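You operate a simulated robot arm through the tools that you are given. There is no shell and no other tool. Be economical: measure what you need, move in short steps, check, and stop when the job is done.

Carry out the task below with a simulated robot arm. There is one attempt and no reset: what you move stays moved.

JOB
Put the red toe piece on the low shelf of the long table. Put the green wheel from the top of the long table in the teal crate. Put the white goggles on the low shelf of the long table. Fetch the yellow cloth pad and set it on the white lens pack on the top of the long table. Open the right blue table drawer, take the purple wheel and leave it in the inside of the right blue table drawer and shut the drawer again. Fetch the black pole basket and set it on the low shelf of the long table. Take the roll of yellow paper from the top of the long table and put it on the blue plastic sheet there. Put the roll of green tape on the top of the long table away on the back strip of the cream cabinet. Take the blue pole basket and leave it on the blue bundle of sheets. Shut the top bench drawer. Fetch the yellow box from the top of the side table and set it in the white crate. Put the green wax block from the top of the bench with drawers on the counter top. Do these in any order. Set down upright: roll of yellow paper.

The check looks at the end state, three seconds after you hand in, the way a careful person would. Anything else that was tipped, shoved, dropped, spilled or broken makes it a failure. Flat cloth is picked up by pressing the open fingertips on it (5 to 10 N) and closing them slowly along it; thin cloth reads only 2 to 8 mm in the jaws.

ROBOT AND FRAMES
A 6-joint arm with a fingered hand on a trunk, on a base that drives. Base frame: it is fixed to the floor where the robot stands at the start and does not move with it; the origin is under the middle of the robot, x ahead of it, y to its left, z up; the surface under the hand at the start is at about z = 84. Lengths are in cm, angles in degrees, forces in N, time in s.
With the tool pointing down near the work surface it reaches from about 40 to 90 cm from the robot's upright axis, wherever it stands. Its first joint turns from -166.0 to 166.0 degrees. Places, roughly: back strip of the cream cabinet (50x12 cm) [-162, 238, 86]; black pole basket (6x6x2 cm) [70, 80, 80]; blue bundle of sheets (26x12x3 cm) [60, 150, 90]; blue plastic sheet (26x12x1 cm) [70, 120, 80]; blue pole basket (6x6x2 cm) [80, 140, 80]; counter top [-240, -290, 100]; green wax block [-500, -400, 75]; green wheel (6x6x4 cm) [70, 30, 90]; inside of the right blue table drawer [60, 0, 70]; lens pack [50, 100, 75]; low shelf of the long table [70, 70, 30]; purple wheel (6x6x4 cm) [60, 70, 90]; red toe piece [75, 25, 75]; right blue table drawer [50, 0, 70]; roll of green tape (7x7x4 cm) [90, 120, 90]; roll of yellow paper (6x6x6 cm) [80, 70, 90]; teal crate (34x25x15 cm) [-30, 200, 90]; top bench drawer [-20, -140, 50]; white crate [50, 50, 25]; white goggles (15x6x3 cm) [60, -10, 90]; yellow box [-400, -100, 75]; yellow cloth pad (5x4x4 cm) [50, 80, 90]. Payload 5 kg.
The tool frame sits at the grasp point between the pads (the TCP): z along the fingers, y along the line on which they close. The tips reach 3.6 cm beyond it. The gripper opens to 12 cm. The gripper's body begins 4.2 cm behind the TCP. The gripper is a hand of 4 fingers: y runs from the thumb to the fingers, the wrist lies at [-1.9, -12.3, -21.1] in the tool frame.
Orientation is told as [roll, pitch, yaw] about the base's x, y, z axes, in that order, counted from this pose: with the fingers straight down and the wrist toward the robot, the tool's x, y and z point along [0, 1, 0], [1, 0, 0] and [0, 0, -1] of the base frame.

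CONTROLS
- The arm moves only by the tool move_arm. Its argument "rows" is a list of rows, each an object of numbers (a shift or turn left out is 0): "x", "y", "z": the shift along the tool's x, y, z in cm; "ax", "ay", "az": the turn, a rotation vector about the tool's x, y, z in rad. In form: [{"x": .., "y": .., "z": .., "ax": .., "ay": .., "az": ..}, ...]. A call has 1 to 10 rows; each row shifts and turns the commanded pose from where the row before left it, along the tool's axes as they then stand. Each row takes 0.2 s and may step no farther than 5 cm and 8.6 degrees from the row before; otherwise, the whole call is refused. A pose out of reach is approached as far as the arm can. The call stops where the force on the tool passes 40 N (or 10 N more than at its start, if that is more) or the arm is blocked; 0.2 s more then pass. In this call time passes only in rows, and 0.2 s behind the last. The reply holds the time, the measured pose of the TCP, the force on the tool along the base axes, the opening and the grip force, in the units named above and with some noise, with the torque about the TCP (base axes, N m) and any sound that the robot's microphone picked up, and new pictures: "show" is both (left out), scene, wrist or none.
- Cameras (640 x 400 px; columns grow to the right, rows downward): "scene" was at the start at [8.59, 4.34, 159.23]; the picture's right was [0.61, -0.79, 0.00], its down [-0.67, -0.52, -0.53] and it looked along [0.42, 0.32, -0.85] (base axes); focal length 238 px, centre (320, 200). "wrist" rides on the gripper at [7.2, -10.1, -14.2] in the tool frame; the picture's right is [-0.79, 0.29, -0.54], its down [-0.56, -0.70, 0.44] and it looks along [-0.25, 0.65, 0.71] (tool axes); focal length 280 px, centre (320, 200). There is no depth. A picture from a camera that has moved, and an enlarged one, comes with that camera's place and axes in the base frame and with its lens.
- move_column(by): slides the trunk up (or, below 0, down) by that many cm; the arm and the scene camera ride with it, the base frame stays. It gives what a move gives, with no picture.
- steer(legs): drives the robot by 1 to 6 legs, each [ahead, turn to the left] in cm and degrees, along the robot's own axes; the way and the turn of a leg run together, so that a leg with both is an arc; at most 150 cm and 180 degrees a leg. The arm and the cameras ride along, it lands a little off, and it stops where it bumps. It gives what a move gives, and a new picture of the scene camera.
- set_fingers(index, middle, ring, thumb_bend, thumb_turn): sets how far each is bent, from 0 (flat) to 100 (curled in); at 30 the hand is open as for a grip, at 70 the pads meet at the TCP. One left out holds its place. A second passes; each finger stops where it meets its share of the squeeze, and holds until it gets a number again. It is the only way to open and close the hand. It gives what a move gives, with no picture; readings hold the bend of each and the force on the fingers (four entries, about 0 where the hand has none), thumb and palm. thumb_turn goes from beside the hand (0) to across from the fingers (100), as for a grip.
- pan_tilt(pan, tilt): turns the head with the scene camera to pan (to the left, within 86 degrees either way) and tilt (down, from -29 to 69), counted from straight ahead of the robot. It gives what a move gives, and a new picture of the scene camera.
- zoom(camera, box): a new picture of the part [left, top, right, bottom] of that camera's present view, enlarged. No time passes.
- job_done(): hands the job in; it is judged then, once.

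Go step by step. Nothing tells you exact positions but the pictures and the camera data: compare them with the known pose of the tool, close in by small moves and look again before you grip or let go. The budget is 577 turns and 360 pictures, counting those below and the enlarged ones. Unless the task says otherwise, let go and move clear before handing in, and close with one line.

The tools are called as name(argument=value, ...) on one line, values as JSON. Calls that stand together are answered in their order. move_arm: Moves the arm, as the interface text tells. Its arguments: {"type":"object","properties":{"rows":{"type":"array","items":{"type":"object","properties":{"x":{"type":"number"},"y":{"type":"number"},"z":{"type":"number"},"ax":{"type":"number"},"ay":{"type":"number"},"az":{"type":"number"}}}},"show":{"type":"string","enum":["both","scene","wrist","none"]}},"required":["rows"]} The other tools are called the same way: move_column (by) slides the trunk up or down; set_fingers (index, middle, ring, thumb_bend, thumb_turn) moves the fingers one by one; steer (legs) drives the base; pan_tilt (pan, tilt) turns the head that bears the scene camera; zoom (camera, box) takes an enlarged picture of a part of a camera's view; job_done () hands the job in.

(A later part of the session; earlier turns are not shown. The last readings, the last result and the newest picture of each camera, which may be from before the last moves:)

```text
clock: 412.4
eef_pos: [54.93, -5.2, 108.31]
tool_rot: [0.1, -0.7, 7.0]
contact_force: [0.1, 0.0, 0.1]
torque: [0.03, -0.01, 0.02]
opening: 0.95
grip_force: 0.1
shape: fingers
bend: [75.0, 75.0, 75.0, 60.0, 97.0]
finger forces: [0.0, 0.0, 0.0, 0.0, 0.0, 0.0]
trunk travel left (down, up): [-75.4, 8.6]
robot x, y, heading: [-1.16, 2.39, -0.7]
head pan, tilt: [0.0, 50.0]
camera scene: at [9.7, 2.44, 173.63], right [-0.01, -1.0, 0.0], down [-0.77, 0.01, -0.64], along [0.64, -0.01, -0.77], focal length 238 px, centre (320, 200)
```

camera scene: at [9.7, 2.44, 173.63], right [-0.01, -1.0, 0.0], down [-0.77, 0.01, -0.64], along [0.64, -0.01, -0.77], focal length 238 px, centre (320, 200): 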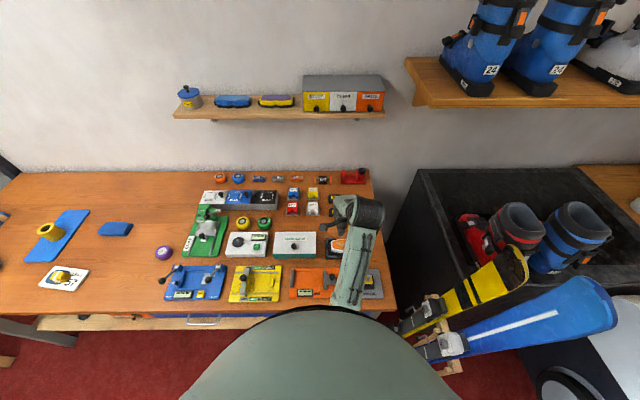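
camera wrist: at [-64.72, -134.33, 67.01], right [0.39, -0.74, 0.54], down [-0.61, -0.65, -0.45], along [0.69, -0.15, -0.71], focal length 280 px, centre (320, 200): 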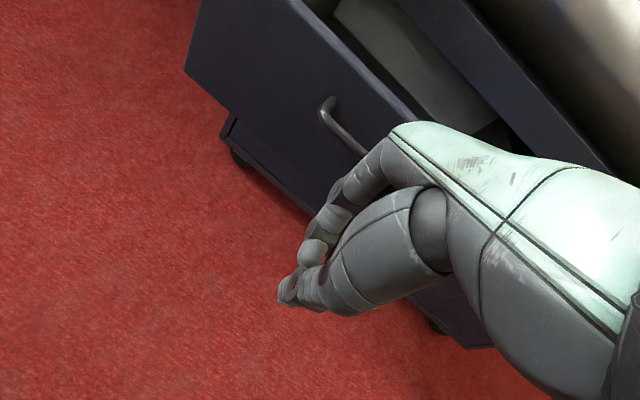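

set_fingers(index=35, middle=35, ring=35, thumb_bend=35)

move_arm(rows=[{"az": 0.122}, {"x": 3.3, "y": 3.3}, {"x": 3.3, "y": 3.3}, {"x": 3.3, "y": 3.3}, {"x": 3.3, "y": 3.3}, {"x": 3.3, "y": 3.3}, {"x": 3, "y": 3.3}, {"z": 4}], show="wrist")

```text
clock: 413.4
eef_pos: [54.75, -5.17, 108.32]
tool_rot: [0.2, -0.8, 6.9]
contact_force: [0.5, 0.0, -0.4]
torque: [0.04, -0.01, -0.02]
opening: 10.88
grip_force: 0.0
shape: fingers
bend: [35.0, 35.0, 35.0, 35.0, 97.0]
finger forces: [0.0, 0.0, 0.1, 0.0, 0.0, 0.0]
trunk travel left (down, up): [-75.4, 8.6]
robot x, y, heading: [-1.06, 2.6, -0.6]
head pan, tilt: [0.0, 50.0]
```

```text
clock: 415.2
eef_pos: [74.74, 14.52, 104.42]
tool_rot: [0.2, -0.7, 0.0]
contact_force: [-0.6, 0.6, 0.2]
torque: [0.01, -0.02, -0.02]
opening: 10.91
grip_force: 0.1
shape: fingers
bend: [35.0, 35.0, 35.0, 35.0, 97.0]
finger forces: [0.0, 0.0, 0.0, 0.0, 0.0, 0.1]
trunk travel left (down, up): [-75.4, 8.6]
robot x, y, heading: [-1.18, 2.23, -0.5]
head pan, tilt: [0.0, 50.0]
camera wrist: at [64.47, 21.68, 118.52], right [0.28, -0.79, 0.54], down [-0.69, -0.56, -0.45], along [0.66, -0.25, -0.71], focal length 280 px, centre (320, 200)
```

wrist: 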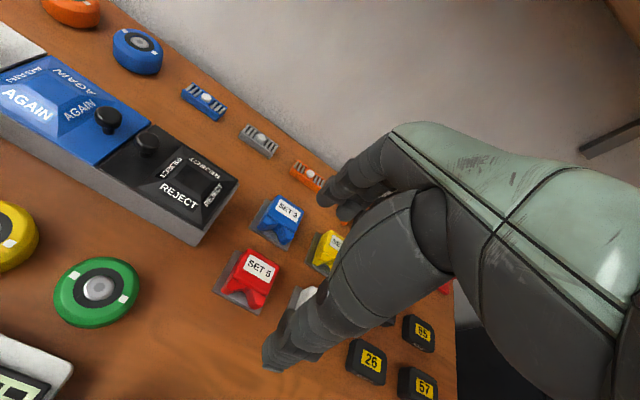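

The red toe piece (SET 5, on its grey base) has footprint x 75.3–80.7, y 11–17.5; the blue one is ~4 cm behind. I narrow the hand and descend.

set_fingers(index=46, middle=46, ring=46, thumb_bend=46)

move_arm(rows=[{"x": -0.2, "y": 3.2}, {"z": 4}, {"z": 4}], show="wrist")

```text
clock: 416.2
eef_pos: [74.73, 14.47, 104.41]
tool_rot: [0.3, -0.7, 0.1]
contact_force: [0.6, 0.1, 0.0]
torque: [0.02, 0.01, 0.01]
opening: 7.71
grip_force: 0.2
shape: fingers
bend: [46.0, 46.0, 46.0, 46.0, 97.0]
finger forces: [0.1, 0.0, 0.1, 0.0, 0.0, 0.0]
trunk travel left (down, up): [-75.4, 8.6]
robot x, y, heading: [-1.18, 2.72, -0.4]
head pan, tilt: [0.0, 50.0]
```

```text
clock: 417.0
eef_pos: [78.14, 14.23, 96.64]
tool_rot: [0.2, -0.7, -0.1]
contact_force: [0.0, 0.1, 0.1]
torque: [0.01, -0.01, -0.01]
opening: 7.67
grip_force: 0.1
shape: fingers
bend: [46.0, 46.0, 46.0, 46.0, 97.0]
finger forces: [0.0, 0.1, 0.0, 0.1, 0.1, 0.0]
trunk travel left (down, up): [-75.4, 8.6]
robot x, y, heading: [-1.05, 2.28, -0.5]
head pan, tilt: [0.0, 50.0]
camera wrist: at [67.86, 21.36, 110.79], right [0.28, -0.79, 0.54], down [-0.69, -0.56, -0.45], along [0.66, -0.25, -0.71], focal length 280 px, centre (320, 200)
```

wrist: 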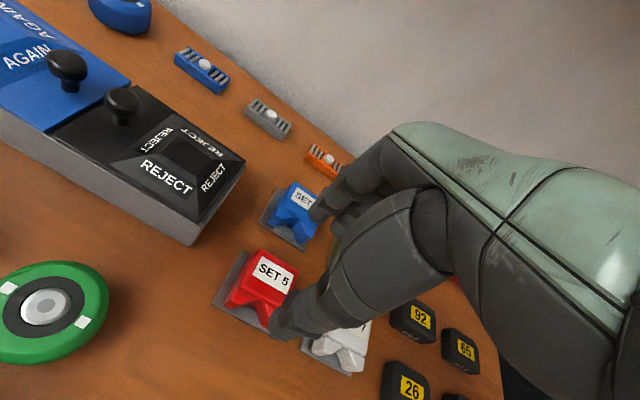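

move_arm(rows=[{"y": -0.3, "z": 3}, {"z": 3}, {"z": 1.5}], show="wrist")

```text
clock: 417.8
eef_pos: [77.8, 14.11, 89.34]
tool_rot: [0.1, -0.7, 0.0]
contact_force: [-0.4, -0.3, 0.8]
torque: [0.02, -0.01, 0.02]
opening: 7.65
grip_force: 0.0
shape: fingers
bend: [46.0, 46.0, 46.0, 46.0, 97.0]
finger forces: [0.1, 0.1, 0.0, 0.0, 0.0, 0.0]
trunk travel left (down, up): [-75.4, 8.6]
robot x, y, heading: [-1.16, 2.38, -0.9]
head pan, tilt: [0.0, 50.0]
camera wrist: at [67.53, 21.31, 103.39], right [0.28, -0.79, 0.54], down [-0.69, -0.56, -0.45], along [0.66, -0.25, -0.71], focal length 280 px, centre (320, 200)
```

wrist: 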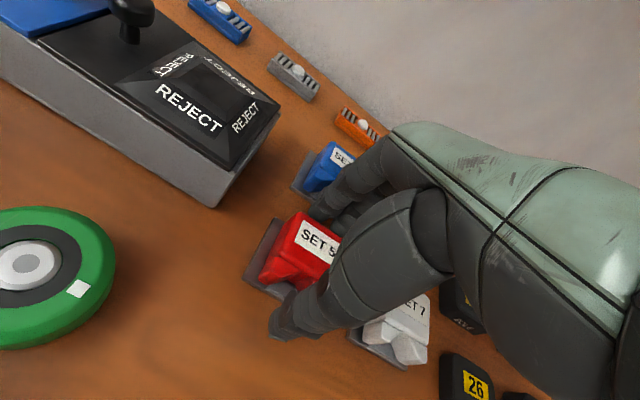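

move_arm(rows=[{"z": 0.8}], show="none")

set_fingers(index=62, middle=62, ring=62, thumb_bend=62)

move_arm(rows=[{"z": -2}, {"z": -3}], show="wrist")

```text
clock: 418.2
eef_pos: [77.78, 14.09, 88.48]
tool_rot: [0.2, -0.7, 0.1]
contact_force: [0.5, 0.2, 0.7]
torque: [-0.01, 0.0, 0.02]
opening: 7.65
grip_force: 0.0
shape: fingers
bend: [46.0, 46.0, 46.0, 46.0, 97.0]
finger forces: [0.1, 0.1, 0.1, 0.1, 0.1, 0.1]
trunk travel left (down, up): [-75.4, 8.6]
robot x, y, heading: [-1.0, 2.58, -0.7]
head pan, tilt: [0.0, 50.0]
```

```text
clock: 419.2
eef_pos: [77.67, 14.04, 88.48]
tool_rot: [0.2, -0.8, 0.0]
contact_force: [1.2, 0.4, -0.3]
torque: [-0.04, 0.05, 0.02]
opening: 5.44
grip_force: 12.1
shape: fingers
bend: [55.0, 57.0, 62.0, 53.0, 96.0]
finger forces: [6.1, 6.0, 0.1, 0.0, 11.4, 0.0]
trunk travel left (down, up): [-75.4, 8.6]
robot x, y, heading: [-1.39, 2.45, -0.7]
head pan, tilt: [0.0, 50.0]
```

```text
clock: 419.8
eef_pos: [77.61, 14.1, 93.56]
tool_rot: [0.1, -0.7, 0.1]
contact_force: [-0.7, 0.9, -2.7]
torque: [-0.01, -0.04, -0.01]
opening: 5.41
grip_force: 11.2
shape: fingers
bend: [55.0, 57.0, 62.0, 53.0, 96.0]
finger forces: [6.0, 5.5, 0.1, 0.0, 11.5, 0.1]
trunk travel left (down, up): [-75.4, 8.6]
robot x, y, heading: [-1.07, 2.7, -0.6]
head pan, tilt: [0.0, 50.0]
camera wrist: at [67.45, 21.39, 107.6], right [0.28, -0.79, 0.54], down [-0.7, -0.56, -0.45], along [0.66, -0.25, -0.71], focal length 280 px, centre (320, 200)
```

wrist: 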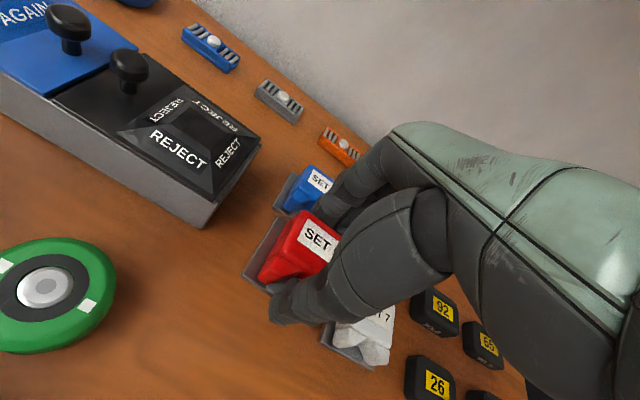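

Toe piece lifted with its base. I raise and pull in, then check.

move_arm(rows=[{"z": -5}, {"z": -5}, {"y": -4.5, "x": -1.5}, {"y": -4.5, "x": -1.5}, {"y": -4.5, "x": -2}, {"y": -4.5, "x": -2}, {"y": -4, "x": -3}, {"x": -4}, {"x": -4}, {"x": -4}], show="both")

```text
clock: 422.0
eef_pos: [55.79, -8.03, 102.66]
tool_rot: [0.1, -0.7, 0.2]
contact_force: [-0.4, -0.2, -2.1]
torque: [0.01, -0.03, -0.04]
opening: 5.43
grip_force: 11.5
shape: fingers
bend: [55.0, 58.0, 62.0, 54.0, 96.0]
finger forces: [6.1, 5.4, 0.0, 0.0, 11.4, 0.0]
trunk travel left (down, up): [-75.4, 8.6]
robot x, y, heading: [-1.17, 2.33, -0.7]
head pan, tilt: [0.0, 50.0]
camera scene: at [9.78, 2.25, 173.62], right [-0.01, -1.0, 0.0], down [-0.77, 0.01, -0.64], along [0.64, -0.01, -0.77], focal length 238 px, centre (320, 200)
camera wrist: at [45.59, -0.85, 116.83], right [0.28, -0.79, 0.54], down [-0.69, -0.56, -0.45], along [0.66, -0.25, -0.71], focal length 280 px, centre (320, 200)
```

scene: 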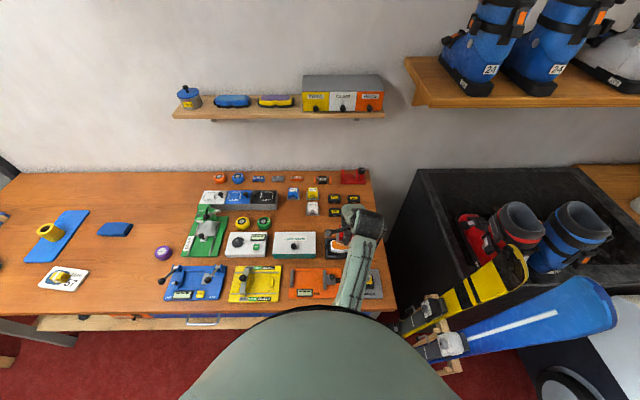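
wrist: 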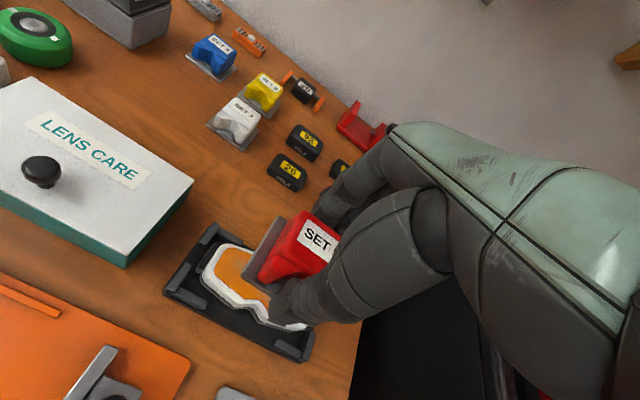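

steer(legs=[[-28, 0]])

move_arm(rows=[{"y": -4.5, "x": -1}, {"y": -4.5, "x": -1}], show="scene")

```text
clock: 424.0
eef_pos: [28.6, -8.1, 102.69]
tool_rot: [0.2, -0.6, -0.5]
contact_force: [0.1, 0.3, -2.2]
torque: [-0.04, 0.01, 0.0]
opening: 5.42
grip_force: 11.1
shape: fingers
bend: [55.0, 58.0, 62.0, 54.0, 96.0]
finger forces: [6.1, 5.3, 0.0, 0.0, 11.4, 0.1]
trunk travel left (down, up): [-75.4, 8.6]
robot x, y, heading: [-28.19, 2.64, -0.9]
head pan, tilt: [0.0, 50.0]
camera scene: at [-17.4, 2.72, 173.62], right [-0.02, -1.0, 0.0], down [-0.77, 0.02, -0.64], along [0.64, -0.01, -0.77], focal length 238 px, centre (320, 200)
```

scene: 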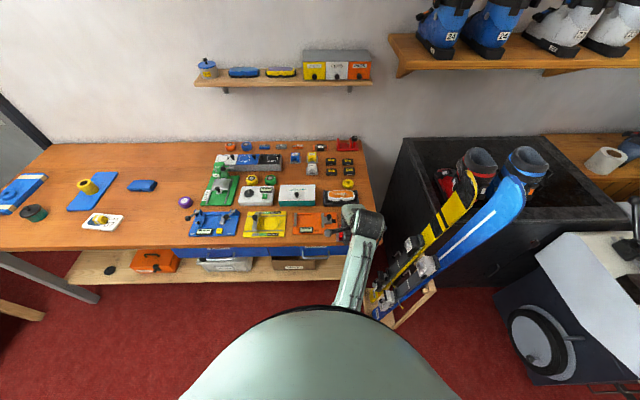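

```text
clock: 424.6
eef_pos: [19.35, -9.98, 102.78]
tool_rot: [0.1, -0.8, -0.5]
contact_force: [-0.9, -0.7, -1.9]
torque: [-0.02, -0.03, -0.03]
opening: 5.39
grip_force: 11.4
shape: fingers
bend: [56.0, 58.0, 62.0, 54.0, 96.0]
finger forces: [6.1, 5.3, 0.0, 0.1, 11.5, 0.0]
trunk travel left (down, up): [-75.4, 8.6]
robot x, y, heading: [-28.35, 2.75, -1.2]
head pan, tilt: [0.0, 50.0]
camera scene: at [-17.74, 2.74, 173.65], right [-0.02, -1.0, 0.0], down [-0.76, 0.02, -0.64], along [0.64, -0.01, -0.77], focal length 238 px, centre (320, 200)
```

scene: 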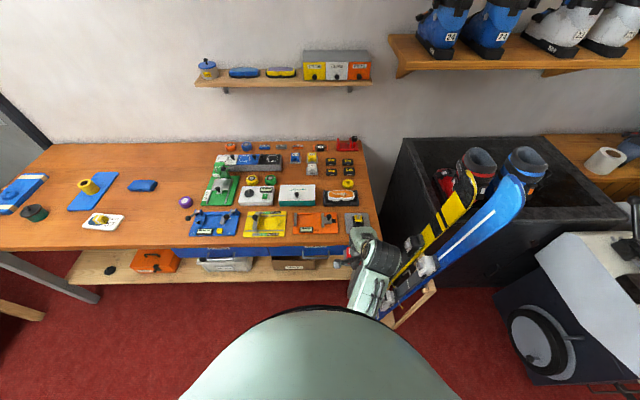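

move_column(by=-35)

move_column(by=-29)

pan_tilt(pan=0, tilt=40)

```text
clock: 428.0
eef_pos: [19.61, -10.0, 67.75]
tool_rot: [0.3, -0.7, -0.6]
contact_force: [-0.1, -0.5, -2.2]
torque: [0.0, 0.01, 0.0]
opening: 5.41
grip_force: 11.1
shape: fingers
bend: [56.0, 58.0, 62.0, 54.0, 96.0]
finger forces: [6.1, 5.4, 0.0, 0.0, 11.5, 0.1]
trunk travel left (down, up): [-40.4, 43.6]
robot x, y, heading: [-28.42, 2.91, -1.0]
head pan, tilt: [0.0, 50.0]
```

```text
clock: 430.9
eef_pos: [19.38, -9.95, 38.68]
tool_rot: [0.2, -0.7, -0.5]
contact_force: [0.2, 0.4, -2.8]
torque: [0.03, -0.02, 0.03]
opening: 5.4
grip_force: 11.7
shape: fingers
bend: [56.0, 58.0, 62.0, 54.0, 96.0]
finger forces: [6.0, 5.4, 0.0, 0.0, 11.5, 0.0]
trunk travel left (down, up): [-11.4, 72.6]
robot x, y, heading: [-28.7, 3.0, -1.2]
head pan, tilt: [0.0, 50.0]
```

```text
clock: 431.7
eef_pos: [19.51, -9.89, 38.62]
tool_rot: [0.2, -0.6, -0.5]
contact_force: [0.4, -0.1, -3.1]
torque: [-0.01, 0.02, -0.01]
opening: 5.41
grip_force: 11.3
shape: fingers
bend: [56.0, 58.0, 62.0, 54.0, 96.0]
finger forces: [6.1, 5.4, 0.1, 0.0, 11.5, 0.1]
trunk travel left (down, up): [-11.4, 72.6]
robot x, y, heading: [-28.35, 2.87, -0.9]
head pan, tilt: [0.0, 40.0]
camera scene: at [-16.66, 2.71, 111.04], right [-0.02, -1.0, 0.0], down [-0.64, 0.01, -0.77], along [0.77, -0.02, -0.64], focal length 238 px, centre (320, 200)
```

scene: 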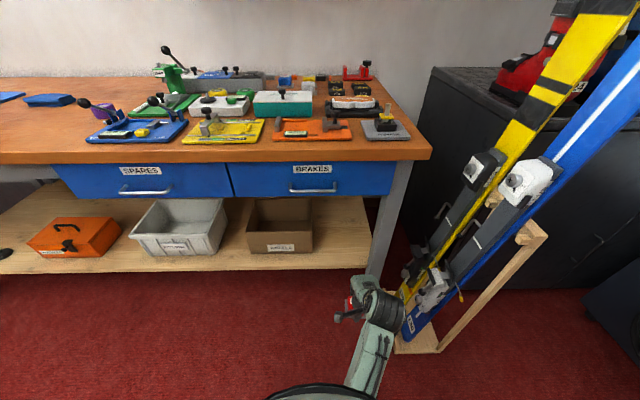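

The drawer handle is at (30, 3.4, z 76), drawer bottom z ≈ 71; shelf free at right end y −17…+3. I lower the trunk further (arm up equally) so the forearm stays flat, then reach in.

move_arm(rows=[{"z": -4.5, "x": 2}, {"z": -4.5, "x": 2}, {"z": -2, "x": 1}], show="none")

move_column(by=-11)

move_arm(rows=[{"y": 4.5}, {"y": 4.5}, {"y": 4.5}], show="both")

```text
clock: 432.5
eef_pos: [19.16, -4.9, 49.58]
tool_rot: [0.2, -0.6, -0.6]
contact_force: [-0.3, 0.2, -2.3]
torque: [-0.02, -0.01, -0.02]
opening: 5.39
grip_force: 11.7
shape: fingers
bend: [56.0, 58.0, 62.0, 54.0, 96.0]
finger forces: [6.1, 5.2, 0.1, 0.1, 11.3, 0.0]
trunk travel left (down, up): [-11.4, 72.6]
robot x, y, heading: [-27.98, 2.88, -1.1]
head pan, tilt: [0.0, 40.0]
```

```text
clock: 433.9
eef_pos: [19.22, -4.8, 38.58]
tool_rot: [0.3, -0.6, -0.6]
contact_force: [0.0, 0.0, -2.4]
torque: [-0.04, 0.0, 0.01]
opening: 5.43
grip_force: 11.2
shape: fingers
bend: [56.0, 58.0, 62.0, 54.0, 96.0]
finger forces: [6.1, 5.2, 0.1, 0.1, 11.4, 0.1]
trunk travel left (down, up): [-0.4, 83.6]
robot x, y, heading: [-28.04, 2.66, -1.1]
head pan, tilt: [0.0, 40.0]
```

```text
clock: 434.7
eef_pos: [33.09, -5.3, 38.43]
tool_rot: [0.2, -0.7, -0.5]
contact_force: [0.3, 0.1, -1.7]
torque: [-0.03, -0.04, 0.03]
opening: 5.41
grip_force: 11.4
shape: fingers
bend: [56.0, 58.0, 62.0, 54.0, 96.0]
finger forces: [6.3, 5.3, 0.0, 0.0, 11.5, 0.0]
trunk travel left (down, up): [-0.4, 83.6]
robot x, y, heading: [-28.43, 2.81, -1.1]
head pan, tilt: [0.0, 40.0]
camera scene: at [-16.66, 2.72, 100.04], right [-0.02, -1.0, 0.0], down [-0.64, 0.01, -0.77], along [0.77, -0.02, -0.64], focal length 238 px, centre (320, 200)
camera wrist: at [22.83, 2.04, 52.53], right [0.27, -0.79, 0.54], down [-0.7, -0.55, -0.45], along [0.66, -0.26, -0.71], focal length 280 px, centre (320, 200)
```

scene: 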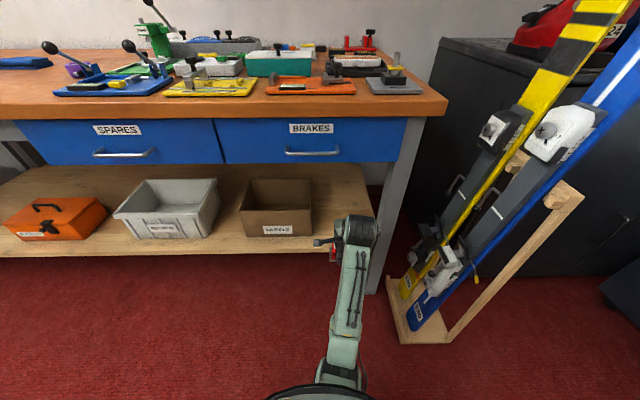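
wrist: 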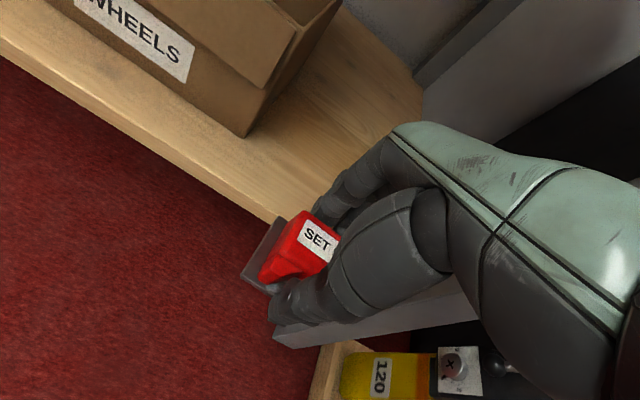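

move_arm(rows=[{"y": 4.5, "x": 0.2}, {"y": 4.5, "x": 0.2}, {"y": 4, "x": 0.2}], show="both")

```text
clock: 435.5
eef_pos: [45.84, -4.77, 38.49]
tool_rot: [0.3, -0.7, -0.4]
contact_force: [0.1, -0.1, -2.8]
torque: [0.02, 0.03, 0.02]
opening: 5.41
grip_force: 11.2
shape: fingers
bend: [56.0, 58.0, 62.0, 54.0, 96.0]
finger forces: [6.2, 5.2, 0.1, 0.0, 11.4, 0.0]
trunk travel left (down, up): [-0.4, 83.6]
robot x, y, heading: [-28.28, 3.07, -1.2]
head pan, tilt: [0.0, 40.0]
camera scene: at [-16.65, 2.72, 100.04], right [-0.02, -1.0, 0.0], down [-0.64, 0.01, -0.77], along [0.77, -0.02, -0.64], focal length 238 px, centre (320, 200)
camera wrist: at [35.68, 2.6, 52.59], right [0.27, -0.79, 0.54], down [-0.7, -0.55, -0.45], along [0.66, -0.26, -0.71], focal length 280 px, centre (320, 200)
```

scene: 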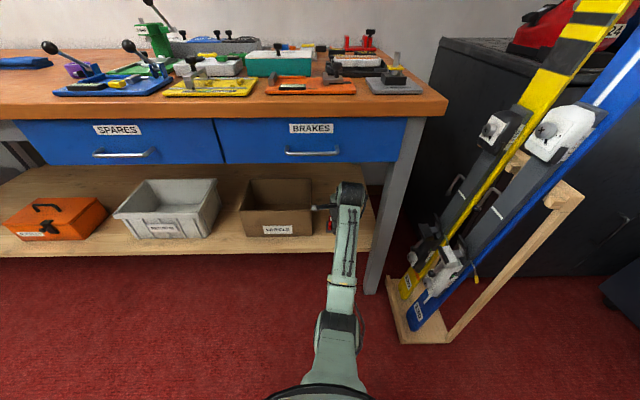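
wrist: 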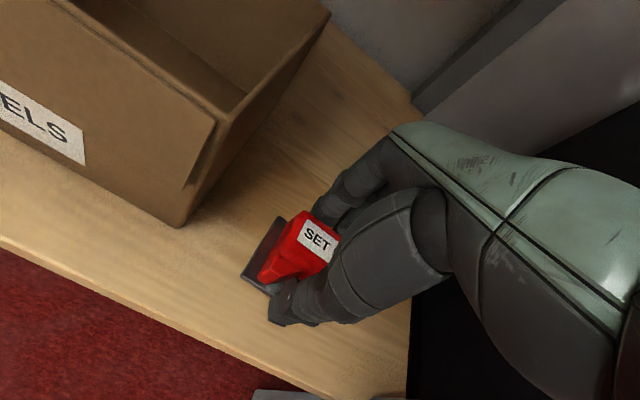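

move_arm(rows=[{"y": 4}, {"y": 4}, {"y": 3}, {"z": 3}], show="wrist")

```text
clock: 436.5
eef_pos: [56.89, -4.61, 36.09]
tool_rot: [0.1, -0.8, -0.5]
contact_force: [-0.2, -0.4, -1.6]
torque: [-0.06, -0.04, -0.01]
opening: 5.39
grip_force: 11.3
shape: fingers
bend: [56.0, 58.0, 62.0, 54.0, 96.0]
finger forces: [6.1, 5.1, 0.1, 0.1, 11.1, 0.1]
trunk travel left (down, up): [-0.4, 83.6]
robot x, y, heading: [-28.13, 3.0, -1.0]
head pan, tilt: [0.0, 40.0]
camera wrist: at [46.69, 2.71, 50.08], right [0.27, -0.79, 0.54], down [-0.7, -0.55, -0.45], along [0.66, -0.26, -0.71], focal length 280 px, centre (320, 200)
```

wrist: 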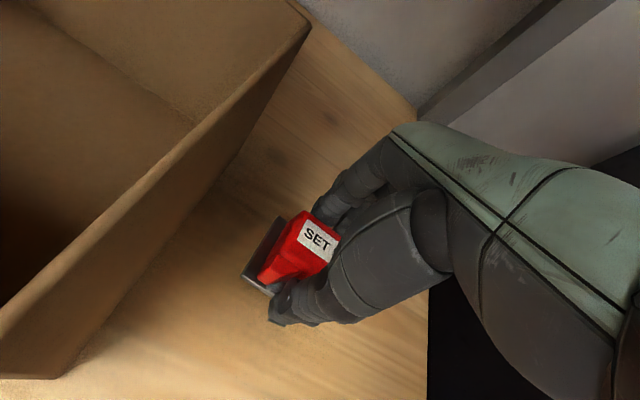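

move_arm(rows=[{"z": 2.4}], show="none")

move_arm(rows=[{"z": 0.5}], show="none")

move_arm(rows=[{"z": 0.5}], show="none")

```text
clock: 436.9
eef_pos: [56.99, -4.55, 33.62]
tool_rot: [0.2, -0.7, -0.5]
contact_force: [0.1, 0.1, -2.1]
torque: [-0.01, -0.02, 0.01]
opening: 5.4
grip_force: 10.8
shape: fingers
bend: [56.0, 58.0, 62.0, 54.0, 96.0]
finger forces: [6.1, 5.2, 0.1, 0.0, 11.1, 0.1]
trunk travel left (down, up): [-0.4, 83.6]
robot x, y, heading: [-28.29, 3.01, -0.8]
head pan, tilt: [0.0, 40.0]
```

```text
clock: 437.3
eef_pos: [56.99, -4.57, 33.06]
tool_rot: [0.2, -0.9, -0.5]
contact_force: [0.3, 0.1, -1.0]
torque: [-0.03, -0.06, -0.04]
opening: 5.38
grip_force: 12.2
shape: fingers
bend: [56.0, 58.0, 62.0, 54.0, 96.0]
finger forces: [6.3, 5.2, 0.0, 0.1, 11.5, 0.0]
trunk travel left (down, up): [-0.4, 83.6]
robot x, y, heading: [-27.96, 2.92, -1.1]
head pan, tilt: [0.0, 40.0]
```

```text
clock: 437.7
eef_pos: [57.07, -4.58, 32.95]
tool_rot: [0.0, -1.1, -0.4]
contact_force: [-2.5, 0.3, 12.3]
torque: [0.06, 0.16, 0.04]
opening: 5.4
grip_force: 11.7
shape: fingers
bend: [56.0, 58.0, 62.0, 54.0, 96.0]
finger forces: [5.9, 5.0, 0.0, 0.0, 13.1, 0.1]
trunk travel left (down, up): [-0.4, 83.6]
robot x, y, heading: [-28.24, 3.23, -1.1]
head pan, tilt: [0.0, 40.0]
```

Contact; release and lift.

move_arm(rows=[{"z": -0.4}], show="none")

set_fingers(index=42, middle=42, ring=42, thumb_bend=42)

move_arm(rows=[{"z": -3}, {"z": -3}, {"y": -4}, {"y": -4}], show="wrist")

```text
clock: 438.1
eef_pos: [56.93, -4.65, 33.0]
tool_rot: [0.2, -0.8, -0.5]
contact_force: [3.3, 1.4, 6.2]
torque: [0.06, -0.16, -0.01]
opening: 5.41
grip_force: 12.8
shape: fingers
bend: [56.0, 58.0, 62.0, 54.0, 96.0]
finger forces: [7.2, 6.1, 0.1, 0.0, 10.9, 0.1]
trunk travel left (down, up): [-0.4, 83.6]
robot x, y, heading: [-28.44, 2.79, -0.9]
head pan, tilt: [0.0, 40.0]
```

```text
clock: 439.1
eef_pos: [56.92, -4.62, 33.0]
tool_rot: [0.2, -0.7, -0.5]
contact_force: [0.0, 0.1, 0.1]
torque: [-0.01, 0.0, -0.02]
opening: 8.78
grip_force: 0.0
shape: fingers
bend: [42.0, 42.0, 42.0, 42.0, 97.0]
finger forces: [0.0, 0.0, 0.0, 0.1, 0.0, 0.0]
trunk travel left (down, up): [-0.4, 83.6]
robot x, y, heading: [-28.17, 2.47, -1.1]
head pan, tilt: [0.0, 40.0]
```

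```text
clock: 440.1
eef_pos: [48.82, -4.77, 39.22]
tool_rot: [0.2, -0.7, -0.4]
contact_force: [-1.2, 0.8, 0.0]
torque: [-0.01, 0.02, 0.01]
opening: 8.83
grip_force: 0.0
shape: fingers
bend: [42.0, 42.0, 42.0, 42.0, 97.0]
finger forces: [0.1, 0.0, 0.0, 0.1, 0.0, 0.1]
trunk travel left (down, up): [-0.4, 83.6]
robot x, y, heading: [-28.43, 2.99, -1.3]
head pan, tilt: [0.0, 40.0]
camera wrist: at [38.61, 2.7, 53.36], right [0.27, -0.79, 0.54], down [-0.7, -0.55, -0.45], along [0.66, -0.26, -0.71], focal length 280 px, centre (320, 200)
```

wrist: 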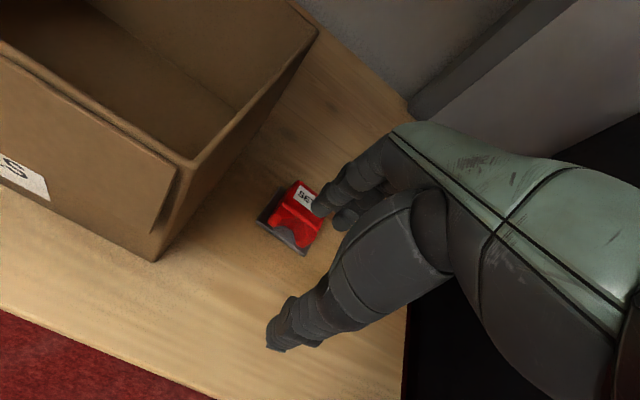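

Toe piece is on the shelf. I retract, raise, and go for the goggles.

move_arm(rows=[{"y": -4.9}, {"y": -4.9}, {"y": -4.9}, {"y": -4.9}, {"y": -4.9}, {"y": -4}], show="none")

move_column(by=38)

move_column(by=26)

```text
clock: 441.5
eef_pos: [20.08, -4.39, 39.2]
tool_rot: [0.1, -0.8, -0.5]
contact_force: [0.2, -0.7, -1.0]
torque: [-0.03, 0.0, -0.01]
opening: 8.8
grip_force: 0.0
shape: fingers
bend: [42.0, 42.0, 42.0, 42.0, 97.0]
finger forces: [0.1, 0.0, 0.1, 0.0, 0.0, 0.0]
trunk travel left (down, up): [-0.4, 83.6]
robot x, y, heading: [-28.32, 2.79, -1.4]
head pan, tilt: [0.0, 40.0]
```

```text
clock: 445.2
eef_pos: [19.98, -4.48, 77.11]
tool_rot: [0.3, -0.6, -0.6]
contact_force: [-1.0, 0.4, -1.6]
torque: [-0.03, 0.02, 0.0]
opening: 8.82
grip_force: 0.0
shape: fingers
bend: [42.0, 42.0, 42.0, 42.0, 97.0]
finger forces: [0.0, 0.0, 0.0, 0.1, 0.0, 0.0]
trunk travel left (down, up): [-38.4, 45.6]
robot x, y, heading: [-28.52, 2.97, -1.4]
head pan, tilt: [0.0, 40.0]
```

```text
clock: 447.8
eef_pos: [20.17, -4.38, 103.17]
tool_rot: [0.1, -0.7, -0.5]
contact_force: [0.0, -0.3, 0.2]
torque: [0.01, 0.03, 0.02]
opening: 8.81
grip_force: 0.0
shape: fingers
bend: [42.0, 42.0, 42.0, 42.0, 97.0]
finger forces: [0.1, 0.0, 0.1, 0.0, 0.1, 0.0]
trunk travel left (down, up): [-64.4, 19.6]
robot x, y, heading: [-28.25, 2.98, -1.3]
head pan, tilt: [0.0, 40.0]
```

steer(legs=[[14, 0]])

move_arm(rows=[{"y": 4.5, "x": -0.8}, {"y": 4.5, "x": -0.8}, {"y": 4.5, "x": -0.8}, {"y": 4.5, "x": -0.8}, {"y": 3, "x": -0.5}], show="wrist")

```text
clock: 449.2
eef_pos: [33.8, -4.55, 102.99]
tool_rot: [0.3, -0.7, -0.6]
contact_force: [-0.2, -1.1, -0.6]
torque: [-0.03, 0.03, 0.0]
opening: 8.81
grip_force: 0.0
shape: fingers
bend: [42.0, 42.0, 42.0, 42.0, 97.0]
finger forces: [0.0, 0.0, 0.1, 0.1, 0.0, 0.0]
trunk travel left (down, up): [-64.4, 19.6]
robot x, y, heading: [-14.55, 2.24, -1.0]
head pan, tilt: [0.0, 40.0]
camera scene: at [-2.95, 2.46, 164.04], right [-0.02, -1.0, 0.0], down [-0.64, 0.01, -0.77], along [0.77, -0.01, -0.64], focal length 238 px, centre (320, 200)
```

scene: 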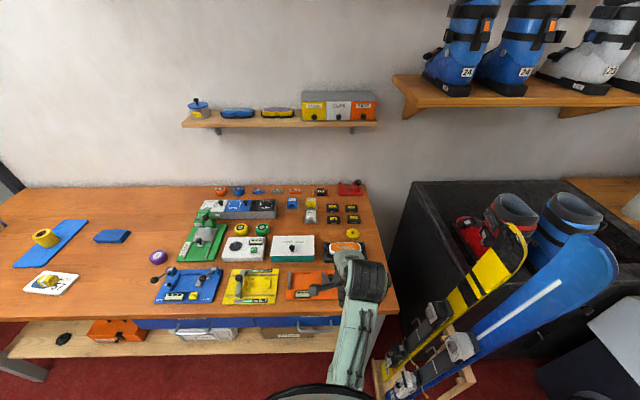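

```text
clock: 450.4
eef_pos: [55.03, -8.52, 103.47]
tool_rot: [0.1, -0.8, -0.5]
contact_force: [-0.7, 0.3, 0.4]
torque: [0.0, 0.05, -0.01]
opening: 8.85
grip_force: 0.1
shape: fingers
bend: [42.0, 42.0, 42.0, 42.0, 97.0]
finger forces: [0.1, 0.1, 0.0, 0.0, 0.0, 0.0]
trunk travel left (down, up): [-64.4, 19.6]
robot x, y, heading: [-14.85, 2.51, -1.2]
head pan, tilt: [0.0, 40.0]
camera wrist: at [44.89, -1.24, 117.61], right [0.28, -0.79, 0.54], down [-0.7, -0.55, -0.45], along [0.66, -0.26, -0.71], focal length 280 px, centre (320, 200)
```

wrist: 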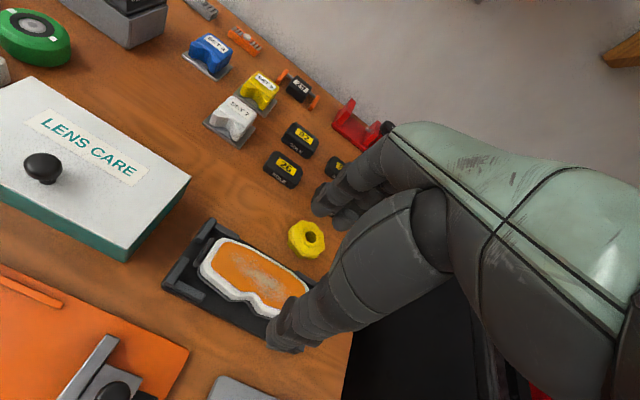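

Goggles centre ≈ (57.5,−9). I narrow the fingers a little and descend to check.

set_fingers(index=44, middle=44, ring=44, thumb_bend=44)

move_arm(rows=[{"y": 2.4, "x": -0.5}, {"z": 4}, {"z": 4}], show="wrist")

```text
clock: 451.4
eef_pos: [55.01, -8.56, 103.56]
tool_rot: [0.2, -0.7, -0.5]
contact_force: [0.4, 1.1, 1.2]
torque: [0.01, -0.01, 0.0]
opening: 8.31
grip_force: 0.0
shape: fingers
bend: [44.0, 44.0, 44.0, 44.0, 97.0]
finger forces: [0.0, 0.1, 0.0, 0.1, 0.0, 0.0]
trunk travel left (down, up): [-64.4, 19.6]
robot x, y, heading: [-14.57, 2.22, -1.1]
head pan, tilt: [0.0, 40.0]
```

```text
clock: 452.2
eef_pos: [57.62, -9.16, 95.55]
tool_rot: [0.1, -0.7, -0.4]
contact_force: [0.2, -0.1, 0.5]
torque: [-0.02, 0.02, 0.03]
opening: 8.26
grip_force: 0.1
shape: fingers
bend: [44.0, 44.0, 44.0, 44.0, 97.0]
finger forces: [0.1, 0.0, 0.1, 0.1, 0.0, 0.0]
trunk travel left (down, up): [-64.4, 19.6]
robot x, y, heading: [-14.68, 2.53, -1.3]
head pan, tilt: [0.0, 40.0]
camera wrist: at [47.47, -1.88, 109.68], right [0.27, -0.79, 0.54], down [-0.7, -0.55, -0.45], along [0.66, -0.26, -0.71], focal length 280 px, centre (320, 200)
```

wrist: 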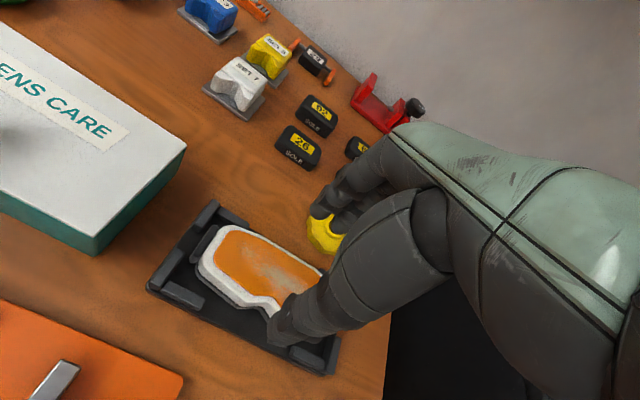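

set_fingers(index=47, middle=47, ring=47, thumb_bend=47)

move_arm(rows=[{"y": -0.4, "x": 0.5, "z": 2}, {"z": 2}], show="wrist")

```text
clock: 453.2
eef_pos: [57.66, -9.22, 95.72]
tool_rot: [0.2, -0.7, -0.5]
contact_force: [0.2, -1.2, 0.0]
torque: [0.01, 0.0, -0.02]
opening: 7.38
grip_force: 0.1
shape: fingers
bend: [47.0, 47.0, 47.0, 47.0, 97.0]
finger forces: [0.0, 0.1, 0.0, 0.1, 0.1, 0.1]
trunk travel left (down, up): [-64.4, 19.6]
robot x, y, heading: [-14.68, 2.6, -1.1]
head pan, tilt: [0.0, 40.0]
```

```text
clock: 453.8
eef_pos: [56.98, -8.73, 91.56]
tool_rot: [0.3, -0.8, -0.5]
contact_force: [0.4, -0.9, 1.1]
torque: [0.0, 0.01, -0.02]
opening: 7.4
grip_force: 0.1
shape: fingers
bend: [47.0, 47.0, 47.0, 47.0, 97.0]
finger forces: [0.1, 0.1, 0.0, 0.0, 0.0, 0.0]
trunk travel left (down, up): [-64.4, 19.6]
robot x, y, heading: [-14.88, 2.59, -1.1]
head pan, tilt: [0.0, 40.0]
camera wrist: at [46.8, -1.32, 105.67], right [0.27, -0.79, 0.54], down [-0.7, -0.55, -0.45], along [0.66, -0.26, -0.71], focal length 280 px, centre (320, 200)
```

wrist: 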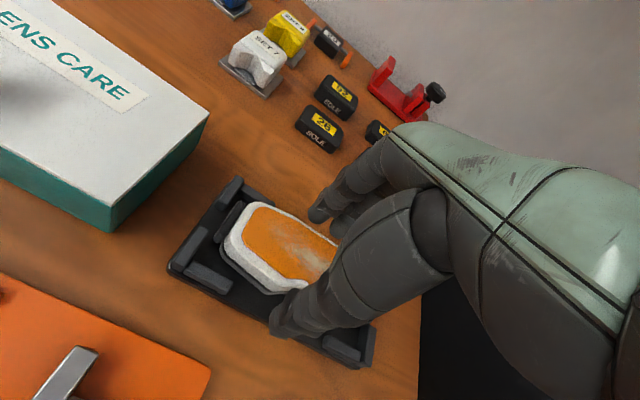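

move_arm(rows=[{"z": 1}], show="none")

move_arm(rows=[{"z": 0.8}], show="none")

set_fingers(index=64, middle=64, ring=64, thumb_bend=64)

move_arm(rows=[{"z": -1.5}, {"z": -3}], show="wrist")

```text
clock: 454.2
eef_pos: [56.86, -8.58, 90.33]
tool_rot: [0.2, -0.6, -0.6]
contact_force: [-0.5, -0.7, -0.4]
torque: [0.01, 0.01, 0.02]
opening: 7.41
grip_force: 0.1
shape: fingers
bend: [47.0, 47.0, 47.0, 47.0, 97.0]
finger forces: [0.1, 0.0, 0.1, 0.1, 0.0, 0.0]
trunk travel left (down, up): [-64.4, 19.6]
robot x, y, heading: [-14.51, 2.87, -1.1]
head pan, tilt: [0.0, 40.0]
```

```text
clock: 454.6
eef_pos: [56.9, -8.55, 89.64]
tool_rot: [0.1, -0.8, -0.6]
contact_force: [0.2, -0.2, -0.2]
torque: [0.04, 0.05, -0.04]
opening: 7.4
grip_force: 0.0
shape: fingers
bend: [47.0, 47.0, 47.0, 47.0, 97.0]
finger forces: [0.1, 0.0, 0.1, 0.0, 0.1, 0.0]
trunk travel left (down, up): [-64.4, 19.6]
robot x, y, heading: [-14.66, 2.61, -1.2]
head pan, tilt: [0.0, 40.0]
```

```text
clock: 455.6
eef_pos: [57.1, -8.5, 89.56]
tool_rot: [0.1, -0.7, -0.5]
contact_force: [14.1, -2.3, 3.2]
torque: [-0.04, -0.34, 0.43]
opening: 5.67
grip_force: 22.1
shape: fingers
bend: [55.0, 57.0, 57.0, 53.0, 97.0]
finger forces: [9.7, 9.6, 9.1, 0.0, 15.0, 0.1]
trunk travel left (down, up): [-64.4, 19.6]
robot x, y, heading: [-14.62, 2.38, -1.1]
head pan, tilt: [0.0, 40.0]
```

```text
clock: 456.2
eef_pos: [56.61, -8.45, 93.82]
tool_rot: [0.2, -0.5, -0.6]
contact_force: [0.0, 0.8, -1.8]
torque: [-0.02, 0.01, 0.01]
opening: 5.72
grip_force: 18.7
shape: fingers
bend: [56.0, 59.0, 60.0, 53.0, 95.0]
finger forces: [7.7, 6.3, 4.2, 0.0, 18.3, 0.0]
trunk travel left (down, up): [-64.4, 19.6]
robot x, y, heading: [-14.48, 2.59, -1.3]
head pan, tilt: [0.0, 40.0]
camera wrist: at [46.5, -1.17, 108.02], right [0.28, -0.79, 0.54], down [-0.7, -0.55, -0.45], along [0.66, -0.26, -0.71], focal length 280 px, centre (320, 200)
```

wrist: 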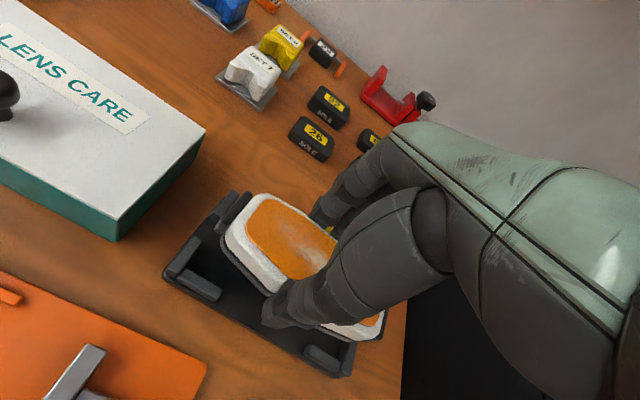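

Goggles are lifted out of the cradle. I raise them, pull back and withdraw from the table.

move_arm(rows=[{"z": -5}, {"z": -4.5}, {"y": -4.5}, {"y": -4.5}, {"y": -4.5}, {"y": -4.5}, {"y": -4.5}], show="wrist")

steer(legs=[[-15, 0]])

```text
clock: 457.8
eef_pos: [34.19, -8.6, 103.31]
tool_rot: [0.2, -0.7, -0.5]
contact_force: [-0.9, -0.5, -2.0]
torque: [-0.03, -0.03, -0.01]
opening: 5.7
grip_force: 17.5
shape: fingers
bend: [56.0, 59.0, 60.0, 53.0, 95.0]
finger forces: [7.8, 6.2, 4.2, 0.0, 18.2, 0.0]
trunk travel left (down, up): [-64.4, 19.6]
robot x, y, heading: [-14.66, 2.55, -1.1]
head pan, tilt: [0.0, 40.0]
camera wrist: at [23.9, -1.28, 117.44], right [0.27, -0.79, 0.54], down [-0.7, -0.55, -0.45], along [0.66, -0.26, -0.71], focal length 280 px, centre (320, 200)
```

wrist: 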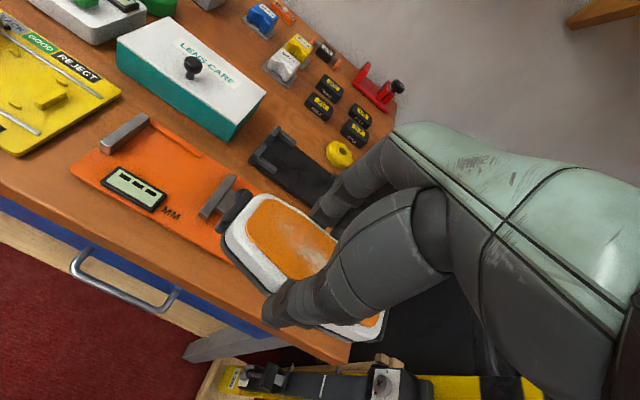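

```text
clock: 459.3
eef_pos: [19.26, -8.45, 103.22]
tool_rot: [0.3, -0.7, -0.5]
contact_force: [0.2, 0.6, -1.2]
torque: [-0.03, -0.05, 0.01]
opening: 5.7
grip_force: 18.5
shape: fingers
bend: [56.0, 59.0, 60.0, 53.0, 95.0]
finger forces: [7.7, 6.1, 4.2, 0.0, 18.1, 0.0]
trunk travel left (down, up): [-64.4, 19.6]
robot x, y, heading: [-29.7, 2.94, -0.9]
head pan, tilt: [0.0, 40.0]
camera scene: at [-18.1, 2.73, 164.05], right [-0.02, -1.0, 0.0], down [-0.64, 0.01, -0.77], along [0.77, -0.02, -0.64], focal length 238 px, centre (320, 200)
```

scene: 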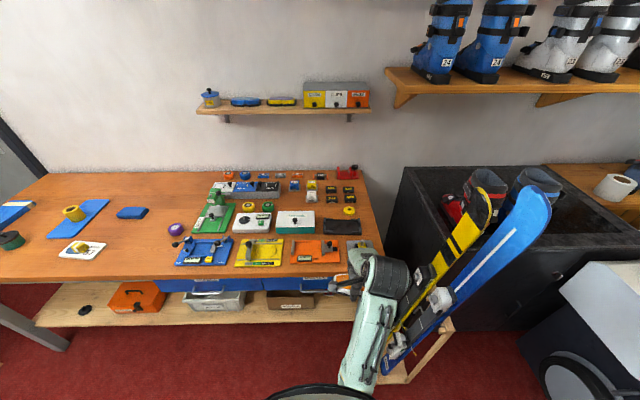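

move_arm(rows=[{"x": 2.6}], show="none")

move_column(by=-36)

move_column(by=-27.5)

move_arm(rows=[{"y": 4.5}, {"y": 4.5}], show="both")

```text
clock: 459.7
eef_pos: [19.44, -5.72, 103.35]
tool_rot: [0.1, -0.7, -0.6]
contact_force: [-0.4, 0.5, -1.2]
torque: [-0.01, 0.01, -0.02]
opening: 5.71
grip_force: 18.2
shape: fingers
bend: [56.0, 59.0, 60.0, 53.0, 95.0]
finger forces: [7.8, 6.2, 4.1, 0.0, 18.1, 0.0]
trunk travel left (down, up): [-64.4, 19.6]
robot x, y, heading: [-29.48, 2.74, -0.9]
head pan, tilt: [0.0, 40.0]
```

```text
clock: 463.2
eef_pos: [19.3, -5.95, 67.45]
tool_rot: [0.2, -0.7, -0.5]
contact_force: [0.2, 0.3, -2.1]
torque: [-0.01, 0.0, -0.03]
opening: 5.73
grip_force: 18.3
shape: fingers
bend: [56.0, 59.0, 60.0, 53.0, 95.0]
finger forces: [7.8, 6.3, 4.1, 0.0, 18.0, 0.1]
trunk travel left (down, up): [-28.4, 55.6]
robot x, y, heading: [-30.07, 3.45, -1.2]
head pan, tilt: [0.0, 40.0]
```

```text
clock: 465.9
eef_pos: [19.34, -5.9, 39.97]
tool_rot: [0.2, -0.8, -0.6]
contact_force: [-0.9, 1.1, -0.9]
torque: [-0.01, -0.01, 0.03]
opening: 5.7
grip_force: 17.7
shape: fingers
bend: [56.0, 59.0, 60.0, 53.0, 95.0]
finger forces: [7.8, 6.1, 4.2, 0.0, 18.1, 0.1]
trunk travel left (down, up): [-0.9, 83.1]
robot x, y, heading: [-29.53, 3.3, -1.5]
head pan, tilt: [0.0, 40.0]
```

```text
clock: 466.6
eef_pos: [28.05, -6.42, 39.96]
tool_rot: [0.2, -0.7, -0.4]
contact_force: [0.1, -0.4, -1.0]
torque: [-0.01, 0.0, 0.01]
opening: 5.72
grip_force: 17.6
shape: fingers
bend: [56.0, 59.0, 60.0, 53.0, 95.0]
finger forces: [7.9, 6.1, 4.0, 0.0, 18.1, 0.0]
trunk travel left (down, up): [-0.9, 83.1]
robot x, y, heading: [-29.48, 2.8, -1.2]
head pan, tilt: [0.0, 40.0]
camera scene: at [-18.05, 2.74, 100.54], right [-0.02, -1.0, 0.0], down [-0.64, 0.01, -0.77], along [0.77, -0.02, -0.64], focal length 238 px, centre (320, 200)
camera wrist: at [17.87, 1.09, 54.07], right [0.27, -0.79, 0.54], down [-0.7, -0.55, -0.45], along [0.66, -0.26, -0.71], focal length 280 px, centre (320, 200)
```

scene: 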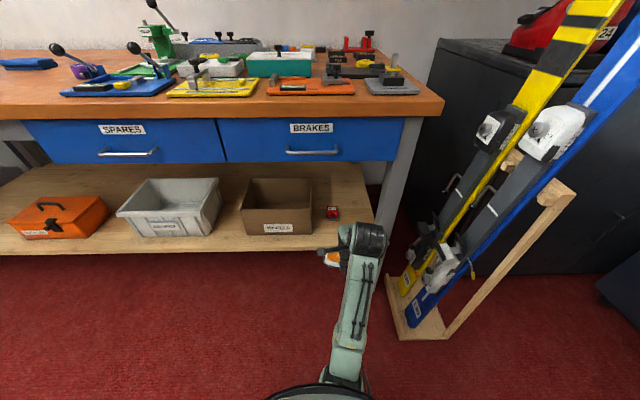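
wrist: 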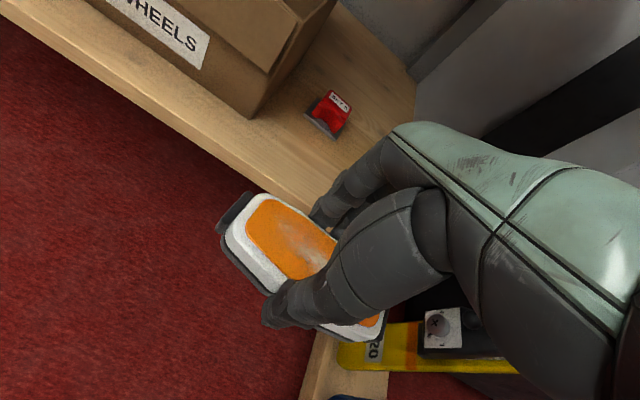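

move_arm(rows=[{"x": 1.9}, {"y": 4.5}, {"y": 4.5}], show="wrist")

```text
clock: 467.4
eef_pos: [36.88, -4.12, 40.03]
tool_rot: [0.3, -0.7, -0.7]
contact_force: [0.0, 0.0, -1.8]
torque: [-0.01, -0.02, 0.01]
opening: 5.71
grip_force: 18.3
shape: fingers
bend: [56.0, 59.0, 60.0, 53.0, 95.0]
finger forces: [7.8, 6.1, 4.2, 0.0, 18.0, 0.0]
trunk travel left (down, up): [-0.9, 83.1]
robot x, y, heading: [-30.03, 3.11, -1.4]
head pan, tilt: [0.0, 40.0]
camera wrist: at [26.84, 3.2, 54.16], right [0.27, -0.79, 0.54], down [-0.7, -0.55, -0.45], along [0.66, -0.26, -0.71], focal length 280 px, centre (320, 200)
```

wrist: 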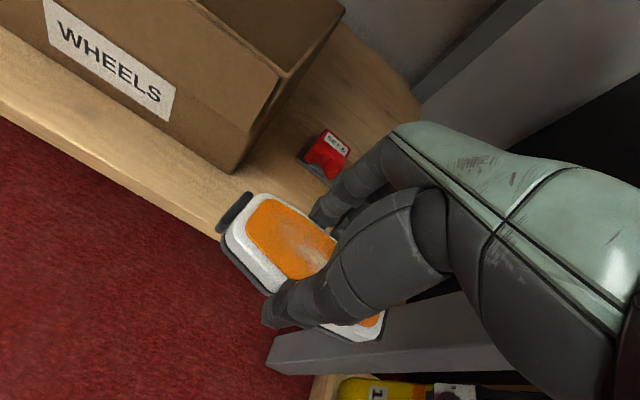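

move_arm(rows=[{"y": 4.9}, {"y": 4.7}, {"z": 3}], show="wrist")

```text
clock: 468.1
eef_pos: [46.87, -4.2, 37.18]
tool_rot: [0.2, -0.6, -0.6]
contact_force: [0.4, -0.7, -0.4]
torque: [0.0, -0.02, 0.0]
opening: 5.71
grip_force: 17.8
shape: fingers
bend: [56.0, 59.0, 60.0, 53.0, 95.0]
finger forces: [8.0, 6.1, 4.0, 0.1, 17.9, 0.0]
trunk travel left (down, up): [-0.9, 83.1]
robot x, y, heading: [-29.87, 2.95, -1.0]
head pan, tilt: [0.0, 40.0]
camera wrist: at [36.68, 3.21, 51.32], right [0.27, -0.79, 0.54], down [-0.7, -0.55, -0.45], along [0.66, -0.26, -0.71], focal length 280 px, centre (320, 200)
```

wrist: 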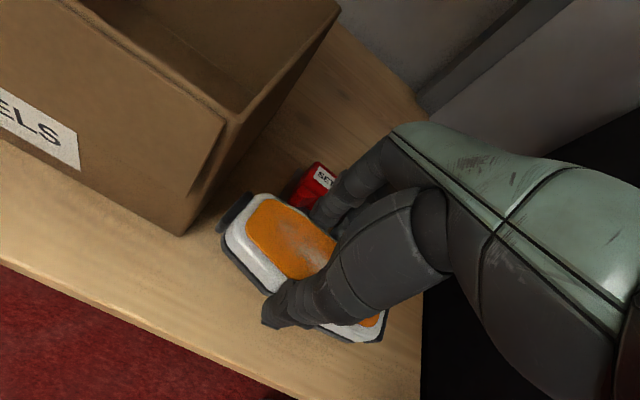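

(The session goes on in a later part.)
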